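You operate a simulated robot arm through the tools that you are given. There is no shell and no other tool. Be economical: measure what you need, move in short steps, check, and stop when the job is done.

You run a simulated robot arm. Do the job below in one go: nothing can be reset, and whatever is moved stays where it is left.

TASK
Set the desk calendar to the date on the date card.
Fine: leave the card where it is.
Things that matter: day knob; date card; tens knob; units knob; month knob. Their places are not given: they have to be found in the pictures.

The check looks at the end state, three seconds after you hand in, the way a careful person would. Anything else that was tipped, shoved, dropped, spilled or broken makes it a failure.

THE ROBOT
A 6-joint arm with a two-finger parallel gripper, fixed in place. Base frame: the origin is at the foot of the arm, x ahead of it, y to its left, z up; the work surface is at about z = 0. Lengths are in mm, angles in degrees, forces in N, time in s.
With the tool pointing down near the work surface it reaches from about 140 to 580 mm from the base axis. Its first joint turns from -66.0 to 66.0 degrees. Payload 2.1 kg.
The tool frame sits at the grasp point between the pads (the TCP): z along the fingers, y along the line on which they close. The tips reach 30 mm beyond it. The gripper opens to 94 mm. The fingers are 28 mm wide and 10 mm thick; the gripper's body (50 by 96 mm) begins 55 mm behind the TCP.
Orientation is told as [roll, pitch, yaw] about the base's x, y, z axes, in that order, counted from this pose: with the fingers straight down and closing along the base's y, the tool's x points along the base's -x, its y along +y and its z along -z.

THE INTERFACE
- The arm moves only by the tool servo_tool. Its argument "steps" is a list of rows, each an object of numbers (a shift or turn left out is 0, a gripper value left out holds the last): "x", "y", "z": the shift along the base's x, y, z in mm; "rx", "ry", "rz": the turn, a rotation vector about the base's x, y, z in degrees. In form: [{"x": .., "y": .., "z": .., "rx": .., "ry": .., "rz": ..}, ...]. A call has 1 to 20 rows; each row shifts and turns the commanded pose from where the row before left it. "hand" is the opening, from 0 (shut) to 1 (fully open), set as the call begins (left out, the last holds). Each row takes 0.2 s and may step no farther than 50 mm and 8.6 degrees from the row before; otherwise, or with a gripper value out of range, the whole call is refused. A pose out of reach is approached as far as the arm can. The call stops where the force on the tool passes 40 N (or 10 N more than at its start, if that is more) or the arm is blocked; 0.2 s more then pass. Each finger travels about 72 mm/s and halts on what it meets, pressing with about 30 N; the grip force reading is that of the motor and also rises with nothing between the fingers. The clock runs only during rows and for 0.2 s after the last one: add rows that do not move to give the fingers time. It gives the time, the measured TCP pose, the force on the tool (base axes), the opening and the grip force at its end, in the units of the frame above (readings bear some noise).
- Cameras (640 x 400 px; columns grow to the right, rows downward): "scene" is fixed at [54.4, -361.2, 505.8]; the picture's right is [0.89, -0.46, 0.00], its down [-0.16, -0.32, -0.93] and it looks along [0.43, 0.83, -0.36] (base axes); focal length 359 px, centre (320, 200). "wrist" rides on the gripper at [-37, 0, -58] in the tool frame; the picture's right is [0.00, -1.00, 0.00], its down [0.97, 0.00, -0.24] and it looks along [0.24, 0.00, 0.97] (tool axes); focal length 218 px, centre (320, 200).
- camera(camera): a new picture of that camera. The clock stands still meanwhile.
- pixel_to_xyz(camera, pixels): for up to 12 pixels [column, row] of the newest picture of that camera ("zoom" is the newest enlarged one), the place [x, y, z] in the base frame of the surface seen there, good to about 2 mm, but the place of the scene camera against the robot may be out by one fixed shift of up to 12 mm in any direction. The clock stands still meanwhile.
- close_up(camera, box): a new picture of the part [left, top, right, bottom] of that camera's present view, enlarged. The clock stands still meanwhile.
- sign_off(): hands the job in; it is judged then, once.

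Keep the steps short. Do not move on a guess: measure, check each grasp and each placing, and mend mistakes. In all there are 80 turns and 54 pictures (those below and enlarged ones count). Leave the gripper open and the arm clear of the work at the hand-in unless told otherwise, and finish with a single line.

The tools are called after "Emit:" as name(argument=value, ...) on one line, values as JSON. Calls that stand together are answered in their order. servo_tool: Moves the arm, as the interface text tells. Its arguments: {"type":"object","properties":{"steps":{"type":"array","items":{"type":"object","properties":{"x":{"type":"number"},"y":{"type":"number"},"z":{"type":"number"},"rx":{"type":"number"},"ry":{"type":"number"},"rz":{"type":"number"}}}},"hand":{"type":"number"}},"required":["steps"]} The other tools are called the same way: camera (camera) takes a picture; pixel_to_xyz (camera, pixels) gives the place of the surface under pixels of a picture; close_up (camera, box) takes an enlarged picture of a part of a camera's view; sign_off () hands the job in.

At the start:

```text
time: 0.0
ee_pos: [169.6, 213.7, 362.1]
ee_rot: [0.1, 0.0, -0.1]
force: [-0.6, -0.7, -0.2]
grip_width: 94.0
grip_force: 0.1
```

scene: 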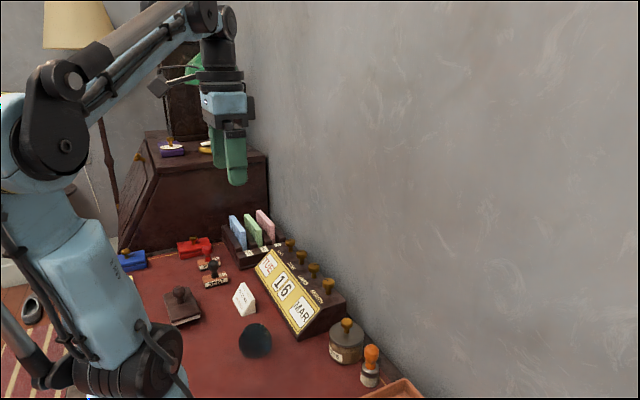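
wrist: 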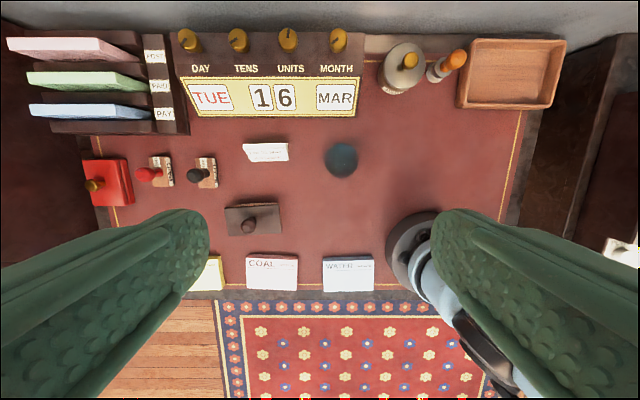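

The calendar shows TUE 16 MAR, with four knobs at the top of the wrist view. I'll zoom in on the card and the knobs.

Emit:
close_up(camera="scene", box=[215, 270, 275, 325])

Emit:
close_up(camera="wrist", box=[160, 20, 380, 170])

Emit:
pixel_to_xyz(camera="wrist", pixels=[[187, 36], [237, 36], [288, 36], [338, 36], [190, 50], [240, 52], [289, 52], [339, 52], [265, 152], [218, 95], [342, 158], [268, 70]])

```text
7.27 times, centred on (245, 298) of scene
```

zoom: 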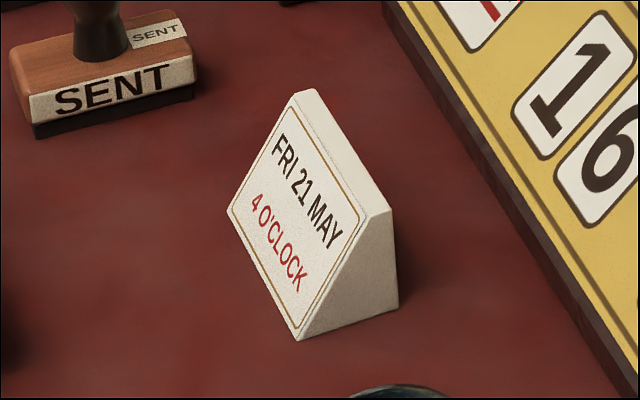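

```text
2.67 times, centred on (270, 95) of wrist
```

zoom: 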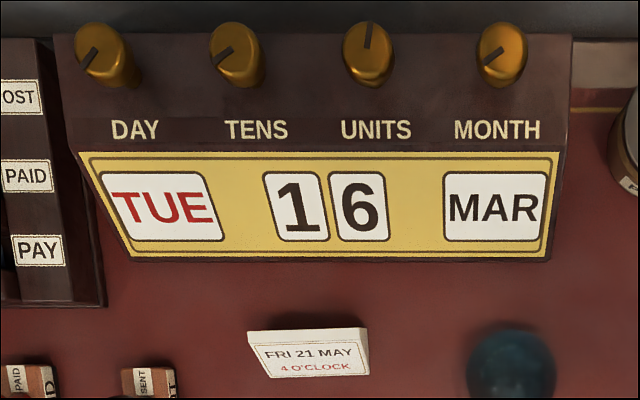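

```text
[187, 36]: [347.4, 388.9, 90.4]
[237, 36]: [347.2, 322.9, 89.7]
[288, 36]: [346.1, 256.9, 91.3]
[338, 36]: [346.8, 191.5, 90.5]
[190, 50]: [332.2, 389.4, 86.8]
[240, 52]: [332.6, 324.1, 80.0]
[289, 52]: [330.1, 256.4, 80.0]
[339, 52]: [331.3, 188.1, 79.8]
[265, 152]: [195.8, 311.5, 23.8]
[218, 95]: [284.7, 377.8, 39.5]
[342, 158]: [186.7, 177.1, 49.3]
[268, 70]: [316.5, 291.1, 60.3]
```

The card reads FRI 21 MAY. I need the knob axis and shape, so I'll zoom the scene view on the knobs.

Emit:
close_up(camera="scene", box=[245, 225, 365, 345])

Emit:
pixel_to_xyz(camera="scene", pixels=[[328, 281], [313, 267], [301, 253], [290, 241], [327, 291], [320, 296], [340, 300], [318, 338], [341, 296], [302, 339]])

Emit:
pixel_to_xyz(camera="wrist", pixels=[[265, 58], [265, 50], [265, 40], [265, 34], [265, 76], [286, 30], [286, 33], [288, 40], [288, 44], [280, 36], [296, 36], [403, 62]])

```text
3.33 times, centred on (305, 285) of scene
```

zoom: 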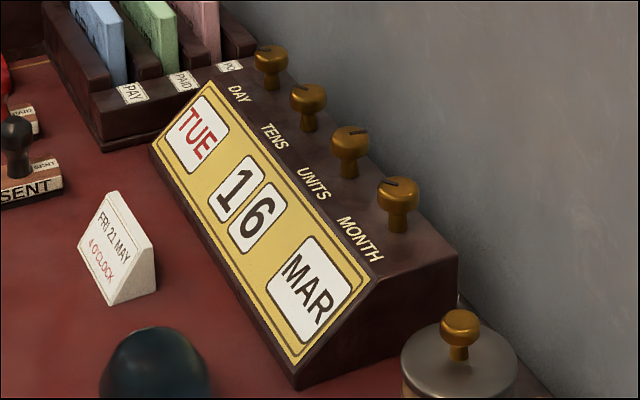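

```text
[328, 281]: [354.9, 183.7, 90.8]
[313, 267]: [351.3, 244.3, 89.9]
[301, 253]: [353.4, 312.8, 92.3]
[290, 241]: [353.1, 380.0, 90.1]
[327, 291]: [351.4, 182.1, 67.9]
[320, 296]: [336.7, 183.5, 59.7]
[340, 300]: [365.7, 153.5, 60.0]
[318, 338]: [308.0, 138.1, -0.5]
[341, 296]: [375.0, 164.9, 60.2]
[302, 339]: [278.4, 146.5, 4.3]
```

```text
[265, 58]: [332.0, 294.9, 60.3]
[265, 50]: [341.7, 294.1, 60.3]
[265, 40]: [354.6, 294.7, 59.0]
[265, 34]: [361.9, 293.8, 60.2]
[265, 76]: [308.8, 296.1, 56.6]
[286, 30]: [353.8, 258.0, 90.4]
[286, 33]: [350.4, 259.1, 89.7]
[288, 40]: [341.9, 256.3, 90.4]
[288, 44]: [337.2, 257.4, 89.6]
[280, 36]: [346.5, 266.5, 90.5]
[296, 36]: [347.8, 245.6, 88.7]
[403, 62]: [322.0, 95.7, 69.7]
```

Knobs are vertical with tops at z≈90, centres x≈347 and y≈389/323/257/190. Before going in I'll measure the wall and the card rack near the day knob.

Emit:
pixel_to_xyz(camera="wrist", pixels=[[265, 29], [265, 10], [338, 10], [187, 8], [140, 45], [130, 80], [150, 52], [165, 60], [110, 70], [120, 52], [120, 115], [404, 55]])

Emit:
pixel_to_xyz(camera="scene", pixels=[[400, 150], [300, 150], [346, 322], [266, 215], [252, 222], [237, 222], [262, 240], [371, 350], [278, 246]])

```text
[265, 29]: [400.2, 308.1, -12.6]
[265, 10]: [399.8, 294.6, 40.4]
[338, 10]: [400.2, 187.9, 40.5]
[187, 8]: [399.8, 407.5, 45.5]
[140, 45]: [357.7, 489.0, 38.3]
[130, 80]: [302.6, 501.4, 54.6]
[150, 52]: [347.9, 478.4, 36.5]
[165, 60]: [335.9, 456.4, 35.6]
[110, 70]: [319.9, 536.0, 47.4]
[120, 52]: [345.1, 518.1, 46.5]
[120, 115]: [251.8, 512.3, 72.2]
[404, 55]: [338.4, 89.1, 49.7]
```

```text
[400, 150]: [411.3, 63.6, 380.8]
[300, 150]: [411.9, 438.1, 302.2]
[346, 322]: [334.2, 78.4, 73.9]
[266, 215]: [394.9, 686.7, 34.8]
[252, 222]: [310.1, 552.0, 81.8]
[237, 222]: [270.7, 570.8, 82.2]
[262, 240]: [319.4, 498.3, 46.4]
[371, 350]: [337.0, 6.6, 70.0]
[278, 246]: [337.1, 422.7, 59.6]
```

Wall is at x≈400, so vertical-tool yaw must stay within about ±40°. Units knob first: I'll move above it (346, 257, z 160) with the gripper partly open.

Emit:
servo_tool(hand=0.45, steps=[{"x": 29.4, "y": 7.2, "z": -33.7}, {"x": 29.4, "y": 7.2, "z": -33.7}, {"x": 29.4, "y": 7.2, "z": -33.7}, {"x": 29.4, "y": 7.2, "z": -33.7}, {"x": 29.4, "y": 7.2, "z": -33.7}, {"x": 29.4, "y": 7.2, "z": -33.7}, {}])

Emit:
camera(camera="wrist")

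Emit:
camera(camera="scene")

```text
time: 1.6
ee_pos: [348.2, 260.2, 159.0]
ee_rot: [0.1, 0.0, 0.0]
force: [0.7, 0.8, 0.7]
grip_width: 42.1
grip_force: 0.1
```

```text
48 pictures are left
```

wrist: 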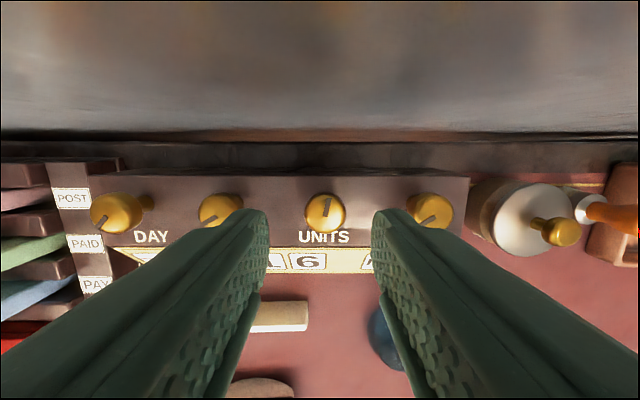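

```text
47 pictures are left
```

scene: 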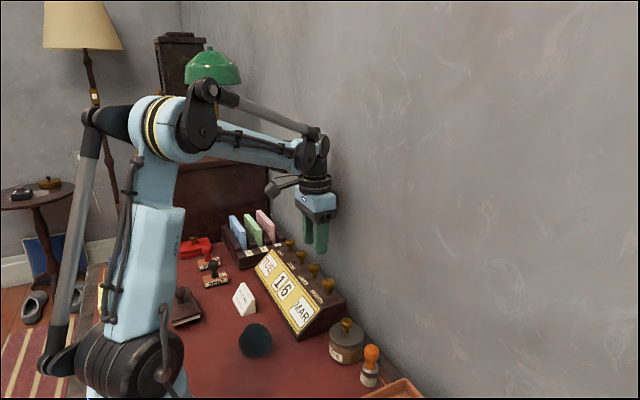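

Now above the units knob. Re-measure the knob centres from this close view (tops near (325,212), (217,210), (117,212), (432,210)).

Emit:
pixel_to_xyz(camera="wrist", pixels=[[308, 212], [343, 212], [325, 197], [325, 229], [325, 212], [201, 210], [238, 205], [420, 208], [452, 212], [93, 215], [140, 212], [117, 197]])

Emit:
close_up(camera="wrist", box=[80, 160, 480, 280])

```text
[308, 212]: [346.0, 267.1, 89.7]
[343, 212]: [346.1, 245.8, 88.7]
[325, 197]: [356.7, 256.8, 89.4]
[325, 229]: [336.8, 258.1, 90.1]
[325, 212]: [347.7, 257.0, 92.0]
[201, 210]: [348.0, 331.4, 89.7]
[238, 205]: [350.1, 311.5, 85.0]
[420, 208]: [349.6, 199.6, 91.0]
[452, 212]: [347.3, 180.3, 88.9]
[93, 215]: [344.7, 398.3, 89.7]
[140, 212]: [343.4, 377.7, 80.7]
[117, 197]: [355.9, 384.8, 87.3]
```

```text
1.60 times, centred on (280, 220) of wrist
```

zoom: 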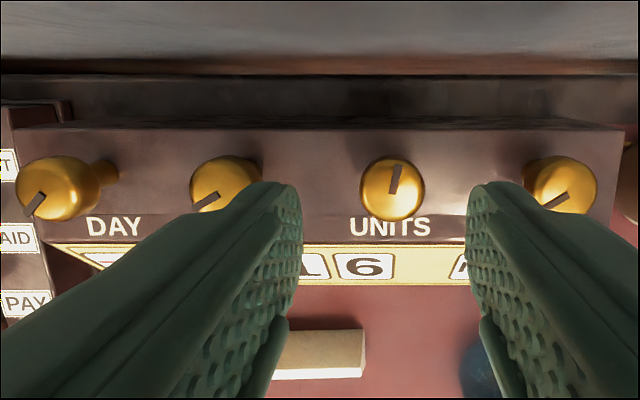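

Units centre is (346.5, 256.7). Descend to z≈97, tips at ~67, straddling the knob head.

Emit:
servo_tool(steps=[{"x": -1.7, "y": -3.5, "z": -20}, {"z": -21}, {"z": -21}, {}])

```text
time: 2.6
ee_pos: [344.5, 254.1, 98.0]
ee_rot: [0.1, 0.0, 0.0]
force: [-0.8, -0.2, 0.1]
grip_width: 42.4
grip_force: 0.0
```

No contact. One idle row to get a settled reading.

Emit:
servo_tool(steps=[{}, {}])

Emit:
camera(camera="wrist")

```text
time: 3.2
ee_pos: [345.4, 253.8, 96.6]
ee_rot: [0.2, 0.0, 0.0]
force: [-0.1, 0.2, 0.8]
grip_width: 42.5
grip_force: 0.2
```

```text
45 pictures are left
```

wrist: 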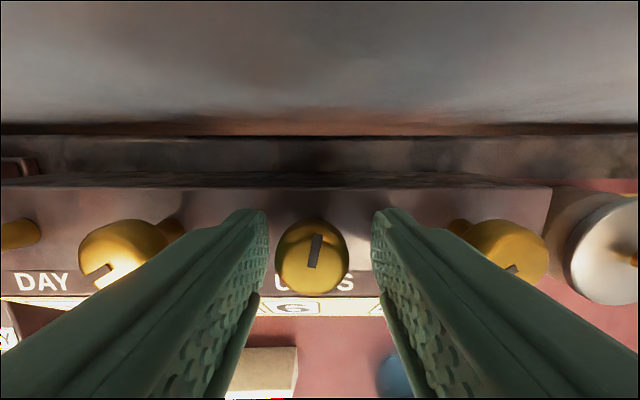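

The knob sits ~3 mm left of centre (col 312 vs 320). Shift y+3, x+1.5, then close.

Emit:
servo_tool(steps=[{"x": 1.5, "y": 3.0}, {}])

Emit:
servo_tool(hand=0.15, steps=[{}, {}, {}])

```text
time: 3.8
ee_pos: [347.4, 256.6, 98.3]
ee_rot: [0.0, -0.1, 0.0]
force: [0.2, 0.5, 0.0]
grip_width: 42.1
grip_force: 0.1
```

```text
time: 4.6
ee_pos: [347.6, 255.5, 96.9]
ee_rot: [0.2, -0.1, -0.1]
force: [-0.1, -2.1, -0.8]
grip_width: 25.3
grip_force: 44.8
```

Gripped at 25.3 mm. Test turn of −36° (clockwise from above) and look at the digit.

Emit:
servo_tool(steps=[{"rz": -7.2}, {"rz": -7.2}, {"rz": -7.2}, {"rz": -7.2}, {"rz": -7.2}, {}])

Emit:
close_up(camera="scene", box=[245, 225, 365, 345])

Emit:
camera(camera="wrist")

```text
time: 6.0
ee_pos: [346.6, 255.2, 97.8]
ee_rot: [-0.2, -0.3, -36.2]
force: [3.3, -28.0, -14.1]
grip_width: 25.2
grip_force: 45.1
```

```text
3.33 times, centred on (305, 285) of scene
```

zoom: 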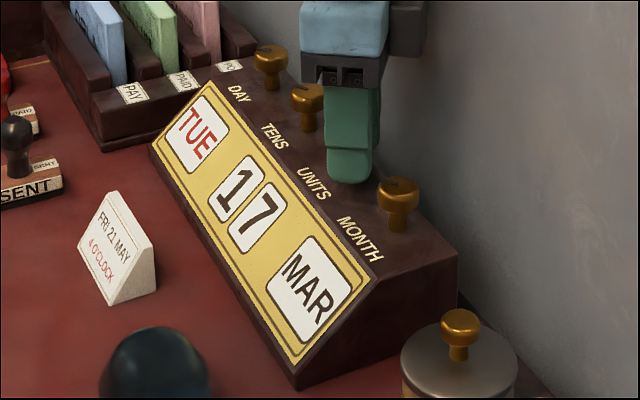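

```text
43 pictures are left
```

wrist: 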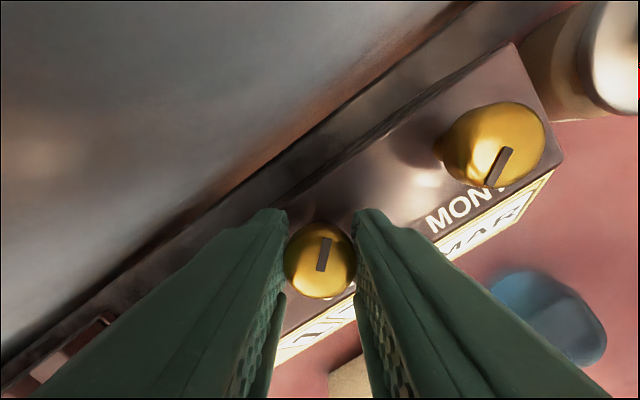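

Clockwise 36° gives +1 (now 7). I need +4 more. Open, rotate back +72°, regrip.

Emit:
servo_tool(hand=0.4, steps=[{}, {}, {"rz": 8}, {"rz": 8}, {"rz": 8}, {"rz": 8}, {"rz": 8}, {"rz": 8}, {"rz": 8}, {"rz": 8}, {"rz": 8}, {}, {}])

Emit:
camera(camera="wrist")

```text
time: 8.8
ee_pos: [346.6, 256.8, 97.7]
ee_rot: [0.0, 0.0, 36.1]
force: [0.2, -0.1, -0.5]
grip_width: 37.5
grip_force: 0.1
```

```text
42 pictures are left
```

wrist: 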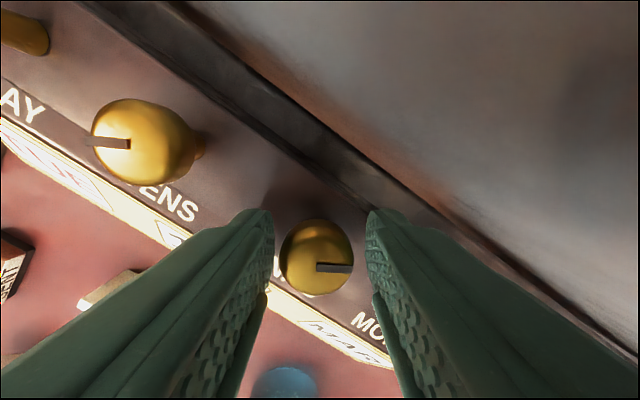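

Knob is centred between the fingers. Close, then turn −72°.

Emit:
servo_tool(hand=0.15, steps=[{}, {}, {}, {"rz": -8}, {"rz": -8}, {"rz": -8}, {"rz": -8}, {"rz": -8}, {"rz": -8}, {"rz": -8}, {"rz": -8}, {"rz": -8}, {}])

Emit:
close_up(camera="scene", box=[245, 225, 365, 345])

```text
time: 11.6
ee_pos: [347.1, 254.4, 97.5]
ee_rot: [-0.1, -0.3, -36.1]
force: [3.7, -16.6, -2.8]
grip_width: 25.2
grip_force: 44.7
```

```text
3.33 times, centred on (305, 285) of scene
```

zoom: 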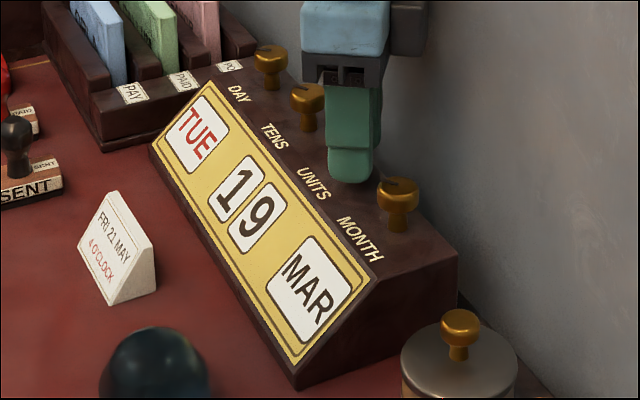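

Now 9. Repeat: open, +72°, close, −72° should give 1.

Emit:
servo_tool(hand=0.4, steps=[{}, {}, {"rz": 8}, {"rz": 8}, {"rz": 8}, {"rz": 8}, {"rz": 8}, {"rz": 8}, {"rz": 8}, {"rz": 8}, {"rz": 8}, {}])

Emit:
servo_tool(hand=0.15, steps=[{}, {}, {}, {"rz": -8}, {"rz": -8}, {"rz": -8}, {"rz": -8}, {"rz": -8}, {"rz": -8}, {"rz": -8}, {"rz": -8}, {"rz": -8}, {}])

Emit:
close_up(camera="scene", box=[245, 225, 365, 345])

```text
time: 14.2
ee_pos: [345.2, 257.2, 96.5]
ee_rot: [0.1, 0.1, 36.1]
force: [-0.1, -0.3, 0.3]
grip_width: 37.7
grip_force: 0.1
```

```text
time: 17.0
ee_pos: [345.9, 255.7, 97.8]
ee_rot: [0.0, -0.1, -36.2]
force: [1.8, -5.1, -1.6]
grip_width: 25.4
grip_force: 44.7
```

```text
3.33 times, centred on (305, 285) of scene
```

zoom: 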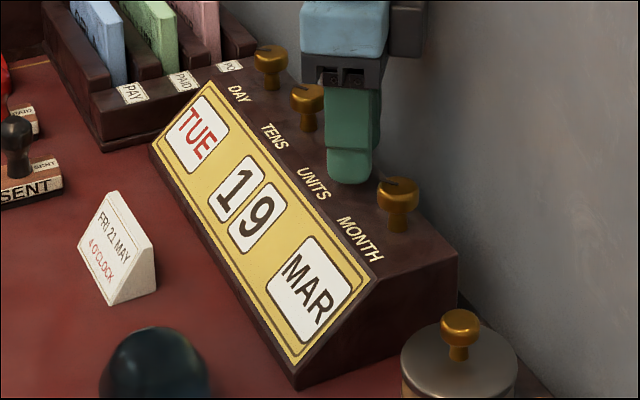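

Still 9: likely an end stop (fingers slipped) . Check the pointer in the wrist view.

Emit:
camera(camera="wrist")

```text
39 pictures are left
```

wrist: 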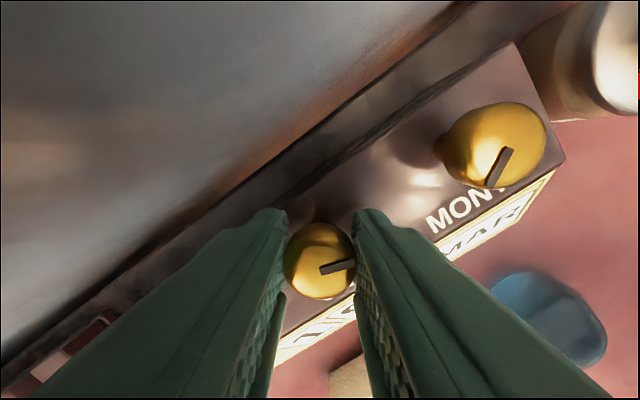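

The pointer confirms an end stop at 9. Go back counter-clockwise 8 steps: first +72° from the present grip, then release, return, and repeat.

Emit:
servo_tool(steps=[{"rz": 8}, {"rz": 8}, {"rz": 8}, {"rz": 8}, {"rz": 8}, {"rz": 8}, {"rz": 8}, {"rz": 8}, {"rz": 8}, {}])

Emit:
servo_tool(hand=0.4, steps=[{}, {}, {"rz": -8}, {"rz": -8}, {"rz": -8}, {"rz": -8}, {"rz": -8}, {"rz": -8}, {"rz": -8}, {"rz": -8}, {"rz": -8}, {}])

Emit:
servo_tool(hand=0.15, steps=[{}, {}, {}, {"rz": 8}, {"rz": 8}, {"rz": 8}, {"rz": 8}, {"rz": 8}, {"rz": 8}, {"rz": 8}, {"rz": 8}, {"rz": 8}, {}])

Emit:
close_up(camera="scene", box=[245, 225, 365, 345])

```text
time: 19.2
ee_pos: [346.7, 259.3, 98.3]
ee_rot: [0.2, -0.5, 36.1]
force: [13.6, 18.8, -9.5]
grip_width: 25.4
grip_force: 45.3
```

```text
time: 21.8
ee_pos: [346.0, 255.8, 98.6]
ee_rot: [0.1, 0.0, -36.1]
force: [-0.3, -0.3, 0.2]
grip_width: 37.7
grip_force: 0.0
```

```text
time: 24.6
ee_pos: [345.4, 257.5, 98.4]
ee_rot: [0.4, -0.2, 36.2]
force: [-2.9, 22.5, 3.0]
grip_width: 25.2
grip_force: 44.8
```

```text
3.33 times, centred on (305, 285) of scene
```

zoom: 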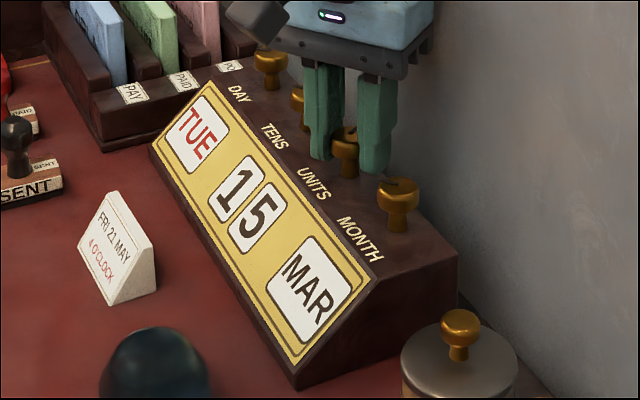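

Now 5, four steps down as planned. Two more strokes should give 1.

Emit:
servo_tool(hand=0.4, steps=[{}, {}, {"rz": -8}, {"rz": -8}, {"rz": -8}, {"rz": -8}, {"rz": -8}, {"rz": -8}, {"rz": -8}, {"rz": -8}, {"rz": -8}, {}])

Emit:
servo_tool(hand=0.15, steps=[{}, {}, {}, {"rz": 8}, {"rz": 8}, {"rz": 8}, {"rz": 8}, {"rz": 8}, {"rz": 8}, {"rz": 8}, {"rz": 8}, {"rz": 8}, {}])

Emit:
servo_tool(hand=0.4, steps=[{}, {}, {"rz": -8}, {"rz": -8}, {"rz": -8}, {"rz": -8}, {"rz": -8}, {"rz": -8}, {"rz": -8}, {"rz": -8}, {"rz": -8}, {}])

Emit:
servo_tool(hand=0.15, steps=[{}, {}, {}, {"rz": 8}, {"rz": 8}, {"rz": 8}, {"rz": 8}, {"rz": 8}, {"rz": 8}, {"rz": 8}, {"rz": 8}, {"rz": 8}, {}])

Emit:
close_up(camera="scene", box=[245, 225, 365, 345])

```text
time: 27.2
ee_pos: [344.8, 258.0, 96.0]
ee_rot: [0.0, -0.1, -36.0]
force: [1.0, 0.4, -0.4]
grip_width: 37.7
grip_force: 0.1
```

```text
time: 30.0
ee_pos: [345.2, 258.8, 97.1]
ee_rot: [0.3, -0.1, 36.1]
force: [-9.3, 16.6, -0.5]
grip_width: 25.2
grip_force: 44.9
```

```text
time: 32.6
ee_pos: [345.4, 257.3, 96.9]
ee_rot: [0.2, 0.0, -36.1]
force: [0.1, -0.1, 0.0]
grip_width: 37.6
grip_force: 0.1
```

```text
time: 35.4
ee_pos: [344.7, 258.3, 98.2]
ee_rot: [0.4, -0.4, 36.2]
force: [-7.4, 22.3, -12.5]
grip_width: 25.3
grip_force: 45.4
```

```text
3.33 times, centred on (305, 285) of scene
```

zoom: 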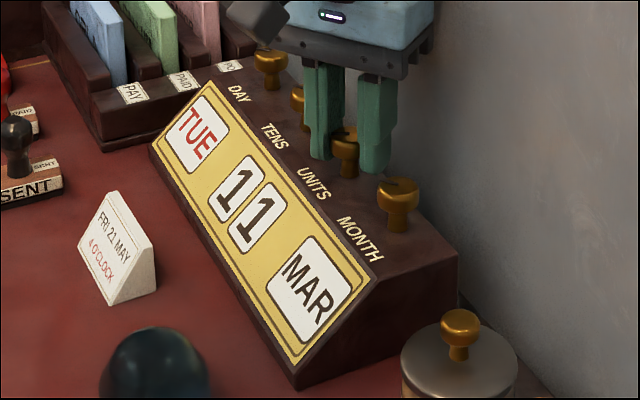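

Units reads 1. Release, lift 60 mm, and move to the tens knob (y+65.8), keeping yaw +36 for a clockwise stroke.

Emit:
servo_tool(hand=0.45, steps=[{}, {}, {"z": 30}, {"z": 30}, {"y": 33}, {"y": 32.8}, {}, {}])

Emit:
camera(camera="wrist")

```text
time: 37.2
ee_pos: [344.9, 320.8, 156.9]
ee_rot: [0.1, 0.0, 36.1]
force: [-0.1, 0.2, 0.2]
grip_width: 42.4
grip_force: 0.1
```

```text
36 pictures are left
```

wrist: 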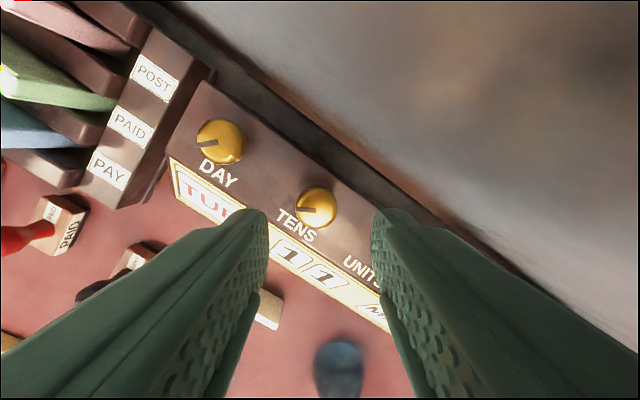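

Emit:
pixel_to_xyz(camera="wrist", pixels=[[316, 192], [317, 223], [298, 206], [335, 206], [317, 206], [217, 124], [218, 160], [200, 141], [238, 141], [218, 140]])

```text
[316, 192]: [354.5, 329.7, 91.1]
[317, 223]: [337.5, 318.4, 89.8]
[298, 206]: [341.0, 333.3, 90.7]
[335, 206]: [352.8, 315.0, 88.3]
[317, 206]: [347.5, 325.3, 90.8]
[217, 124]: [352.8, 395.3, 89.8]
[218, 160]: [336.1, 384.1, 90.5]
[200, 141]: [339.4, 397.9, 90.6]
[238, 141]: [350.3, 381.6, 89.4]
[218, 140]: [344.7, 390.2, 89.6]
```

Tens centre ≈ (346.5, 323.5). Nudge, descend, and look.

Emit:
servo_tool(steps=[{"x": 0.7, "y": 1.2}, {"z": -30}, {"z": -30}, {}, {}])

Emit:
camera(camera="wrist")

```text
time: 38.4
ee_pos: [345.8, 323.1, 97.1]
ee_rot: [0.1, 0.0, 36.0]
force: [-1.0, 0.4, 0.2]
grip_width: 42.5
grip_force: 0.0
```

```text
35 pictures are left
```

wrist: 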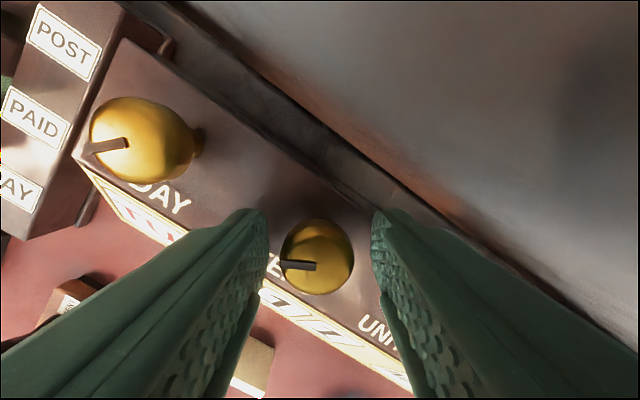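

Centred. Close and turn −36°, then check.

Emit:
servo_tool(hand=0.15, steps=[{}, {}, {}, {"rz": -7.2}, {"rz": -7.2}, {"rz": -7.2}, {"rz": -7.2}, {"rz": -7.2}, {}])

Emit:
close_up(camera="scene", box=[245, 225, 365, 345])

```text
time: 40.4
ee_pos: [345.9, 323.4, 96.2]
ee_rot: [0.0, 0.1, -0.1]
force: [-21.4, -3.1, -13.5]
grip_width: 25.5
grip_force: 45.3
```

```text
3.33 times, centred on (305, 285) of scene
```

zoom: 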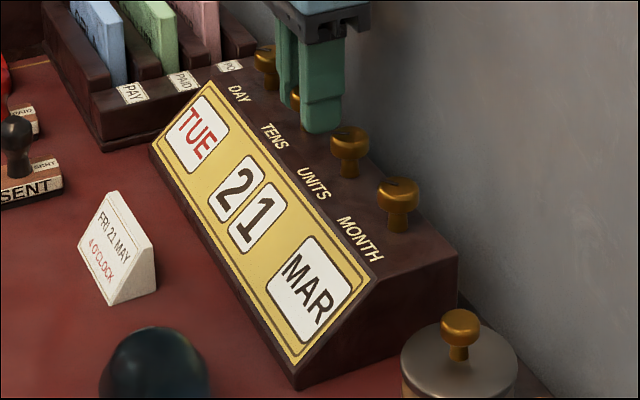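

Tens reads 2. Release, lift, and look at the pointer before moving on.

Emit:
servo_tool(hand=0.45, steps=[{}, {}, {"z": 30}, {"z": 30}, {}, {}])

Emit:
close_up(camera="wrist", box=[80, 150, 480, 300])

```text
time: 41.8
ee_pos: [346.1, 324.5, 157.2]
ee_rot: [0.1, 0.0, 0.0]
force: [0.6, 0.1, 0.3]
grip_width: 42.3
grip_force: 0.1
```

```text
1.60 times, centred on (280, 225) of wrist
```

zoom: 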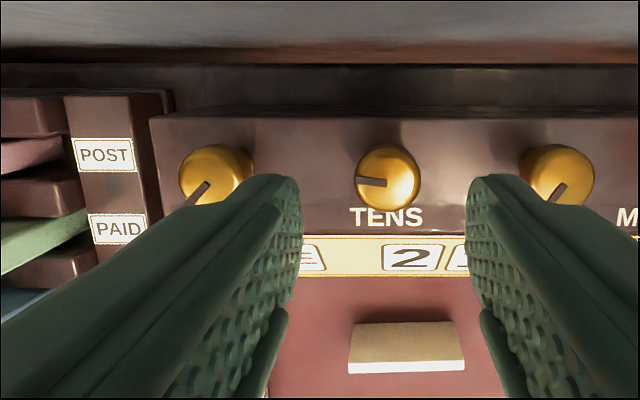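

Tens turned cleanly to ~275°. Now over to the day knob with yaw back to +36.

Emit:
servo_tool(steps=[{"y": 33, "rz": 7.2}, {"y": 32.3, "rz": 7.2}, {"rz": 7.2}, {"rz": 7.2}, {"rz": 7.2}, {}, {}])

Emit:
camera(camera="wrist")

Emit:
close_up(camera="scene", box=[225, 180, 385, 320])

```text
time: 43.4
ee_pos: [346.8, 389.6, 158.1]
ee_rot: [0.2, 0.0, 36.1]
force: [0.8, -0.2, -0.5]
grip_width: 42.2
grip_force: 0.0
```

```text
32 pictures are left
```

wrist: 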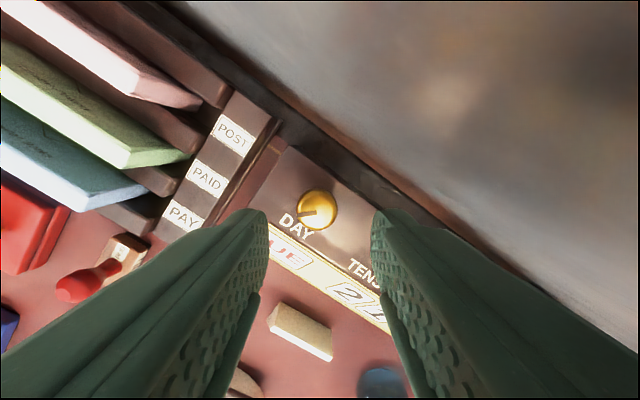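

```text
2.86 times, centred on (305, 250) of scene
```

zoom: 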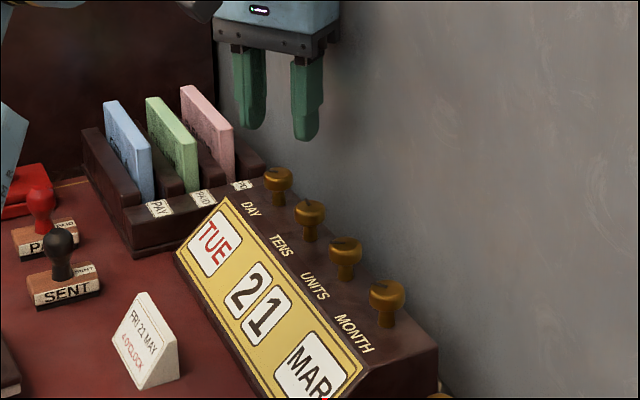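

Check the nearest card edges and the knob centre before descending.

Emit:
pixel_to_xyz(camera="wrist", pixels=[[195, 104], [182, 152], [140, 85], [316, 195], [317, 228], [299, 210], [337, 211], [225, 95], [145, 192]])

```text
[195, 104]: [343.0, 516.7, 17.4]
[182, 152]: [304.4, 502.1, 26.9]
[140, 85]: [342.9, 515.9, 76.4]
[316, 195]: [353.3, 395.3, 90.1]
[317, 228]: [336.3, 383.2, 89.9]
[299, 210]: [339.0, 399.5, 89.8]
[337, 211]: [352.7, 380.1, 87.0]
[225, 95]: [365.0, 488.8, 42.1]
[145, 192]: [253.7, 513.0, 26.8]
```

Cards are at y>500, well clear. Descend on the day knob.

Emit:
servo_tool(steps=[{"x": -0.5}, {"z": -30}, {"z": -30}, {}, {}])

Emit:
camera(camera="wrist")

```text
time: 44.6
ee_pos: [346.4, 388.1, 97.0]
ee_rot: [0.1, 0.0, 36.0]
force: [0.7, -0.2, -0.1]
grip_width: 42.3
grip_force: 0.2
```

```text
30 pictures are left
```

wrist: 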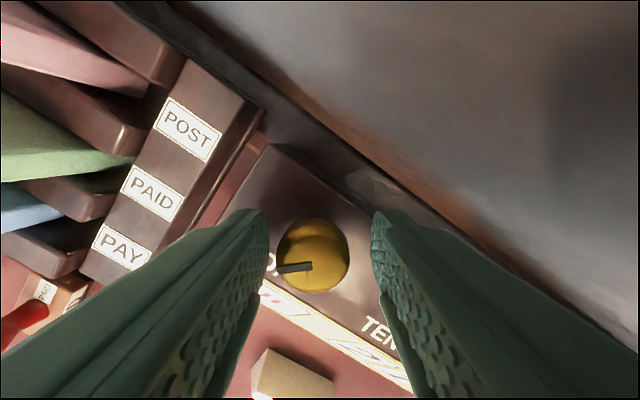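

Knob is a bit left (col 312); shift ~1.8 mm along the finger line, close and turn −36° to learn the step.

Emit:
servo_tool(steps=[{"x": -1.0, "y": 1.5}, {}])

Emit:
servo_tool(hand=0.15, steps=[{}, {}, {}, {"rz": -7.2}, {"rz": -7.2}, {"rz": -7.2}, {"rz": -7.2}, {"rz": -7.2}, {}])

Emit:
close_up(camera="scene", box=[245, 225, 365, 345])

```text
time: 45.2
ee_pos: [346.3, 389.7, 98.6]
ee_rot: [0.0, 0.0, 35.9]
force: [-0.4, -0.1, -1.3]
grip_width: 42.2
grip_force: 0.0
```

```text
time: 47.2
ee_pos: [346.1, 389.9, 97.8]
ee_rot: [0.1, -0.1, -0.2]
force: [7.7, 2.7, 0.6]
grip_width: 25.2
grip_force: 45.4
```

```text
3.33 times, centred on (305, 285) of scene
```

zoom: 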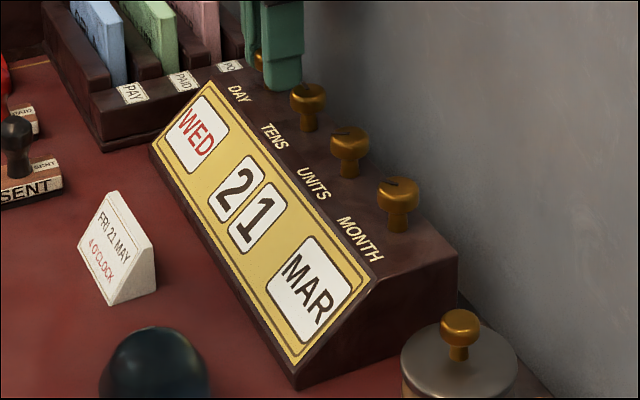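

36° gave WED. Another −36° should give THU.

Emit:
servo_tool(steps=[{"rz": -7.2}, {"rz": -7.2}, {"rz": -7.2}, {"rz": -7.2}, {"rz": -7.2}, {}])

Emit:
close_up(camera="scene", box=[245, 225, 365, 345])

Emit:
close_up(camera="wrist", box=[220, 180, 420, 320])

```text
time: 48.6
ee_pos: [345.6, 388.4, 97.9]
ee_rot: [-0.2, -0.2, -36.0]
force: [-4.2, -19.5, -3.4]
grip_width: 25.2
grip_force: 45.1
```

```text
3.33 times, centred on (305, 285) of scene
```

zoom: 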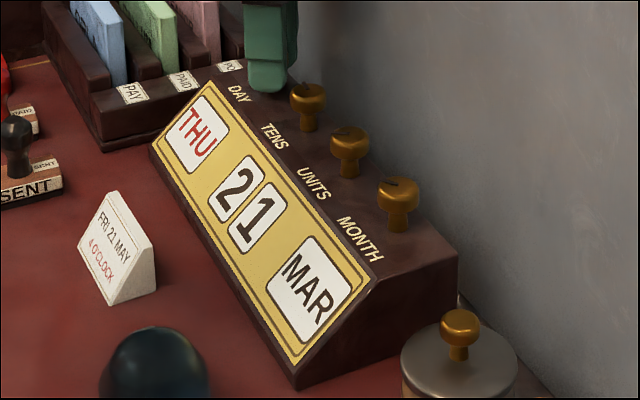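

```text
2.86 times, centred on (320, 250) of wrist
```

zoom: 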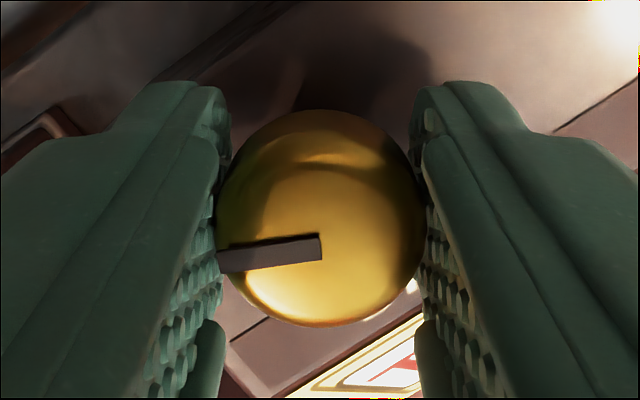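

THU. Release, return by 36° to yaw 0, regrip, and turn −36° for FRI.

Emit:
servo_tool(hand=0.4, steps=[{}, {}, {"rz": 7.2}, {"rz": 7.2}, {"rz": 7.2}, {"rz": 7.2}, {"rz": 7.2}, {}])

Emit:
servo_tool(hand=0.15, steps=[{}, {}, {}, {"rz": -7.2}, {"rz": -7.2}, {"rz": -7.2}, {"rz": -7.2}, {"rz": -7.2}, {}])

Emit:
close_up(camera="scene", box=[245, 225, 365, 345])

```text
time: 50.4
ee_pos: [345.3, 390.3, 97.2]
ee_rot: [0.1, 0.0, 0.1]
force: [0.1, -0.5, 0.1]
grip_width: 37.4
grip_force: 0.1
```

```text
time: 52.4
ee_pos: [343.4, 388.7, 96.4]
ee_rot: [-0.1, 0.0, -36.2]
force: [-2.2, -19.8, 17.7]
grip_width: 25.5
grip_force: 44.4
```

```text
3.33 times, centred on (305, 285) of scene
```

zoom: 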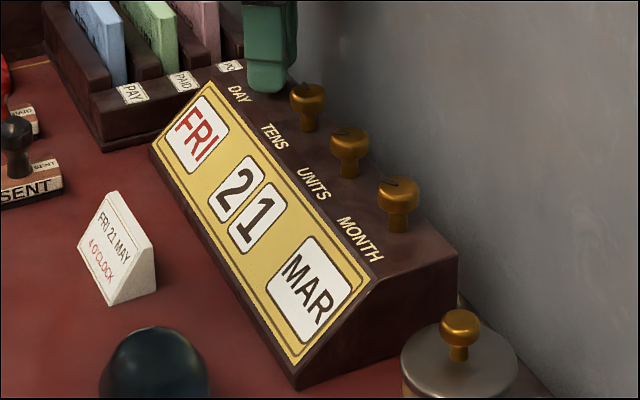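

FRI 21. Release, lift 60, travel to the month knob (y −199), yaw to +36.

Emit:
servo_tool(hand=0.45, steps=[{}, {}, {"z": 30}, {"z": 30}, {"y": -40, "rz": 8}, {"y": -40, "rz": 8}, {"y": -40, "rz": 8}, {"y": -40, "rz": 8}, {"y": -39.2, "rz": 8, "x": 1}, {"rz": 8}, {"rz": 8}, {"rz": 8}, {"rz": 8}, {}, {}])

Emit:
camera(camera="wrist")

```text
time: 55.6
ee_pos: [345.8, 191.6, 157.4]
ee_rot: [0.1, -0.1, 36.1]
force: [0.3, -0.1, 0.8]
grip_width: 42.3
grip_force: 0.0
```

```text
25 pictures are left
```

wrist: 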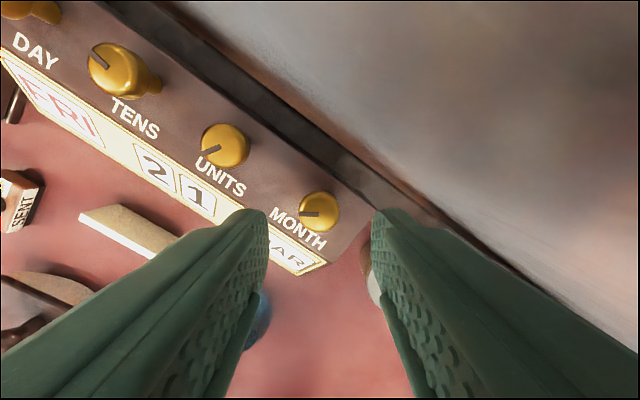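

Month knob centred (319,210); the ink pot edge is at y≈125, clear of the fingers. Descend and look.

Emit:
servo_tool(steps=[{"z": -30}, {"z": -30}, {}, {}])

Emit:
camera(camera="wrist")

```text
time: 56.6
ee_pos: [346.7, 190.6, 96.9]
ee_rot: [0.1, -0.1, 36.0]
force: [0.0, -0.5, 0.1]
grip_width: 42.2
grip_force: 0.1
```

```text
24 pictures are left
```

wrist: 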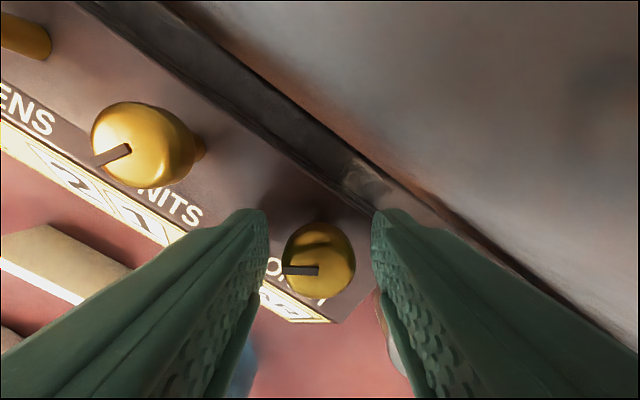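

Centred. Close and turn −36° first.

Emit:
servo_tool(hand=0.15, steps=[{}, {}, {}, {"rz": -7.2}, {"rz": -7.2}, {"rz": -7.2}, {"rz": -7.2}, {"rz": -7.2}, {}])

Emit:
close_up(camera="scene", box=[245, 225, 365, 345])

```text
time: 58.6
ee_pos: [347.7, 190.6, 97.7]
ee_rot: [0.0, 0.0, -0.2]
force: [4.0, -16.1, -8.0]
grip_width: 25.1
grip_force: 44.7
```

```text
3.33 times, centred on (305, 285) of scene
```

zoom: 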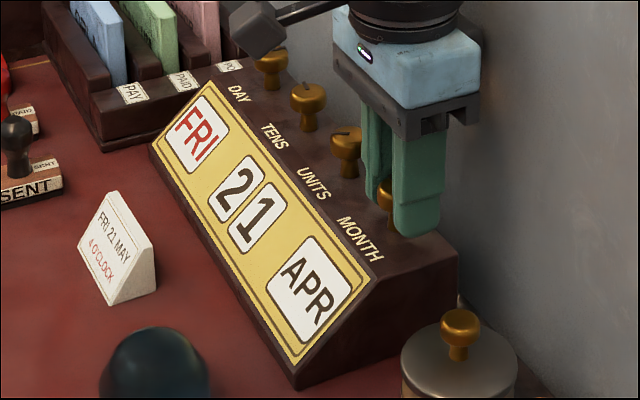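

APR. Month steps may be smaller than 36°, so turn another −28° and check.

Emit:
servo_tool(steps=[{"rz": -7}, {"rz": -7}, {"rz": -7}, {"rz": -7}, {}])

Emit:
close_up(camera="scene", box=[245, 225, 365, 345])

```text
time: 60.0
ee_pos: [346.7, 187.9, 96.8]
ee_rot: [-0.3, -0.3, -28.1]
force: [-0.8, 0.1, -4.9]
grip_width: 25.5
grip_force: 45.1
stopped in row 5: the force on the tool passed its limit (the readings are from after the stop); the commanded pose is now the measured one
```

```text
3.33 times, centred on (305, 285) of scene
```

zoom: 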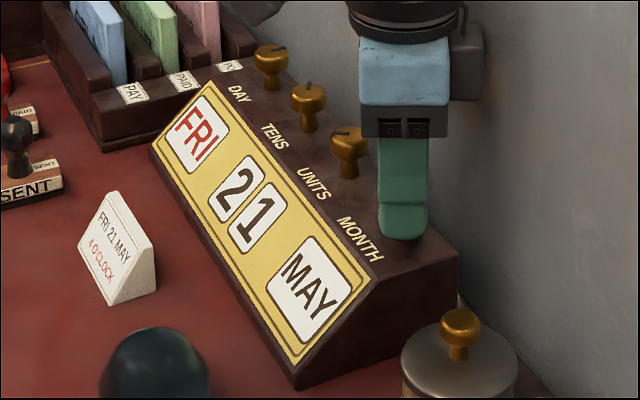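

MAY is showing; the stop was only a force peak at the end of the turn. Release, lift, and retreat towards the arm, then verify.

Emit:
servo_tool(hand=0.5, steps=[{}, {}, {}, {"z": 30}, {"z": 40}, {"z": 45}, {"z": 45}, {"x": -30, "z": 20}, {"x": -35}, {"x": -35}, {"x": -35}, {"rz": 7}, {"rz": 7}, {"rz": 7}, {"rz": 7}, {}, {}])

Emit:
camera(camera="wrist")

Emit:
camera(camera="scene")

Emit:
close_up(camera="scene", box=[245, 225, 365, 345])

```text
time: 63.6
ee_pos: [211.7, 189.2, 276.3]
ee_rot: [-0.1, -0.3, -0.2]
force: [-0.2, 0.8, 0.5]
grip_width: 46.9
grip_force: 0.0
```

```text
21 pictures are left
```

wrist: 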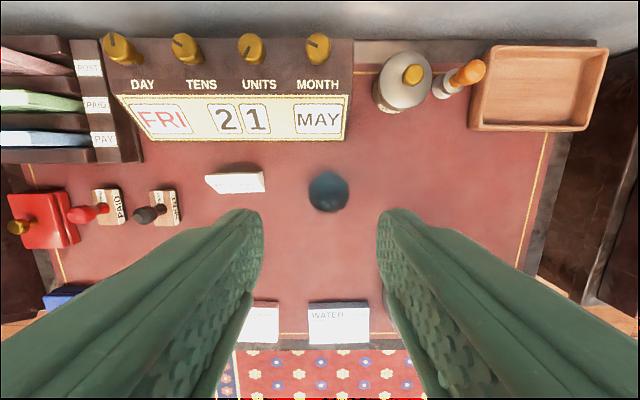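

```text
20 pictures are left
```

scene: 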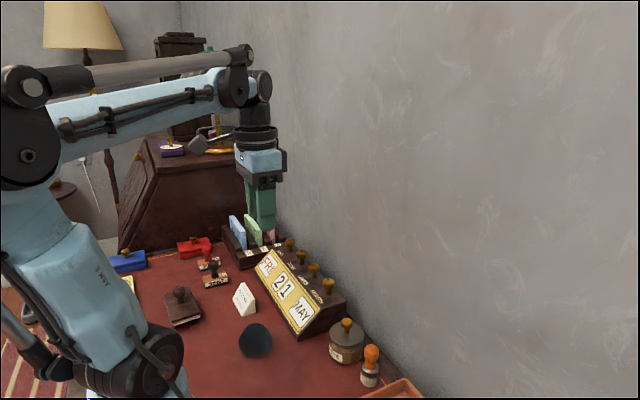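

```text
3.33 times, centred on (305, 285) of scene
```

zoom: 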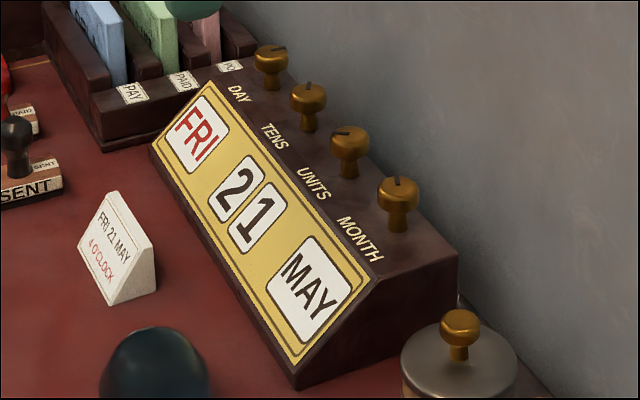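

The calendar shows FRI 21 MAY, and nothing else moved. Open the gripper fully, then hand in.

Emit:
servo_tool(hand=1, steps=[{"z": 30}, {"z": 30}, {}, {}])

Emit:
close_up(camera="wrist", box=[60, 20, 380, 200])

```text
time: 64.6
ee_pos: [213.2, 187.0, 336.9]
ee_rot: [-0.3, -0.3, -0.2]
force: [0.3, 0.9, 0.5]
grip_width: 94.0
grip_force: 0.1
```

```text
2.00 times, centred on (220, 110) of wrist
```

zoom: 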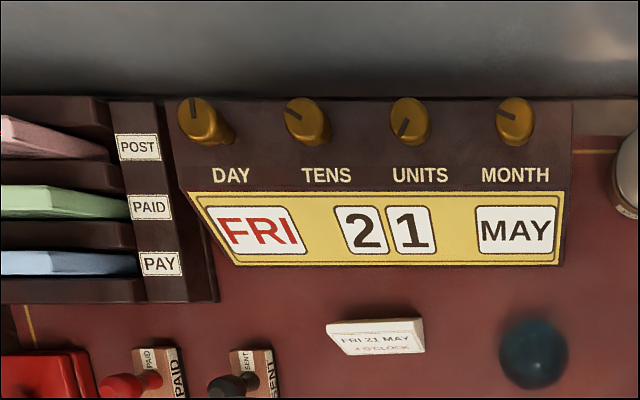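

All four windows match the card, so I'm handing in.

Emit:
sign_off()

```text
The job is handed in.
```

The desk calendar now shows FRI 21 MAY, matching the date card; the card is where it was, the gripper is open and the arm is clear.
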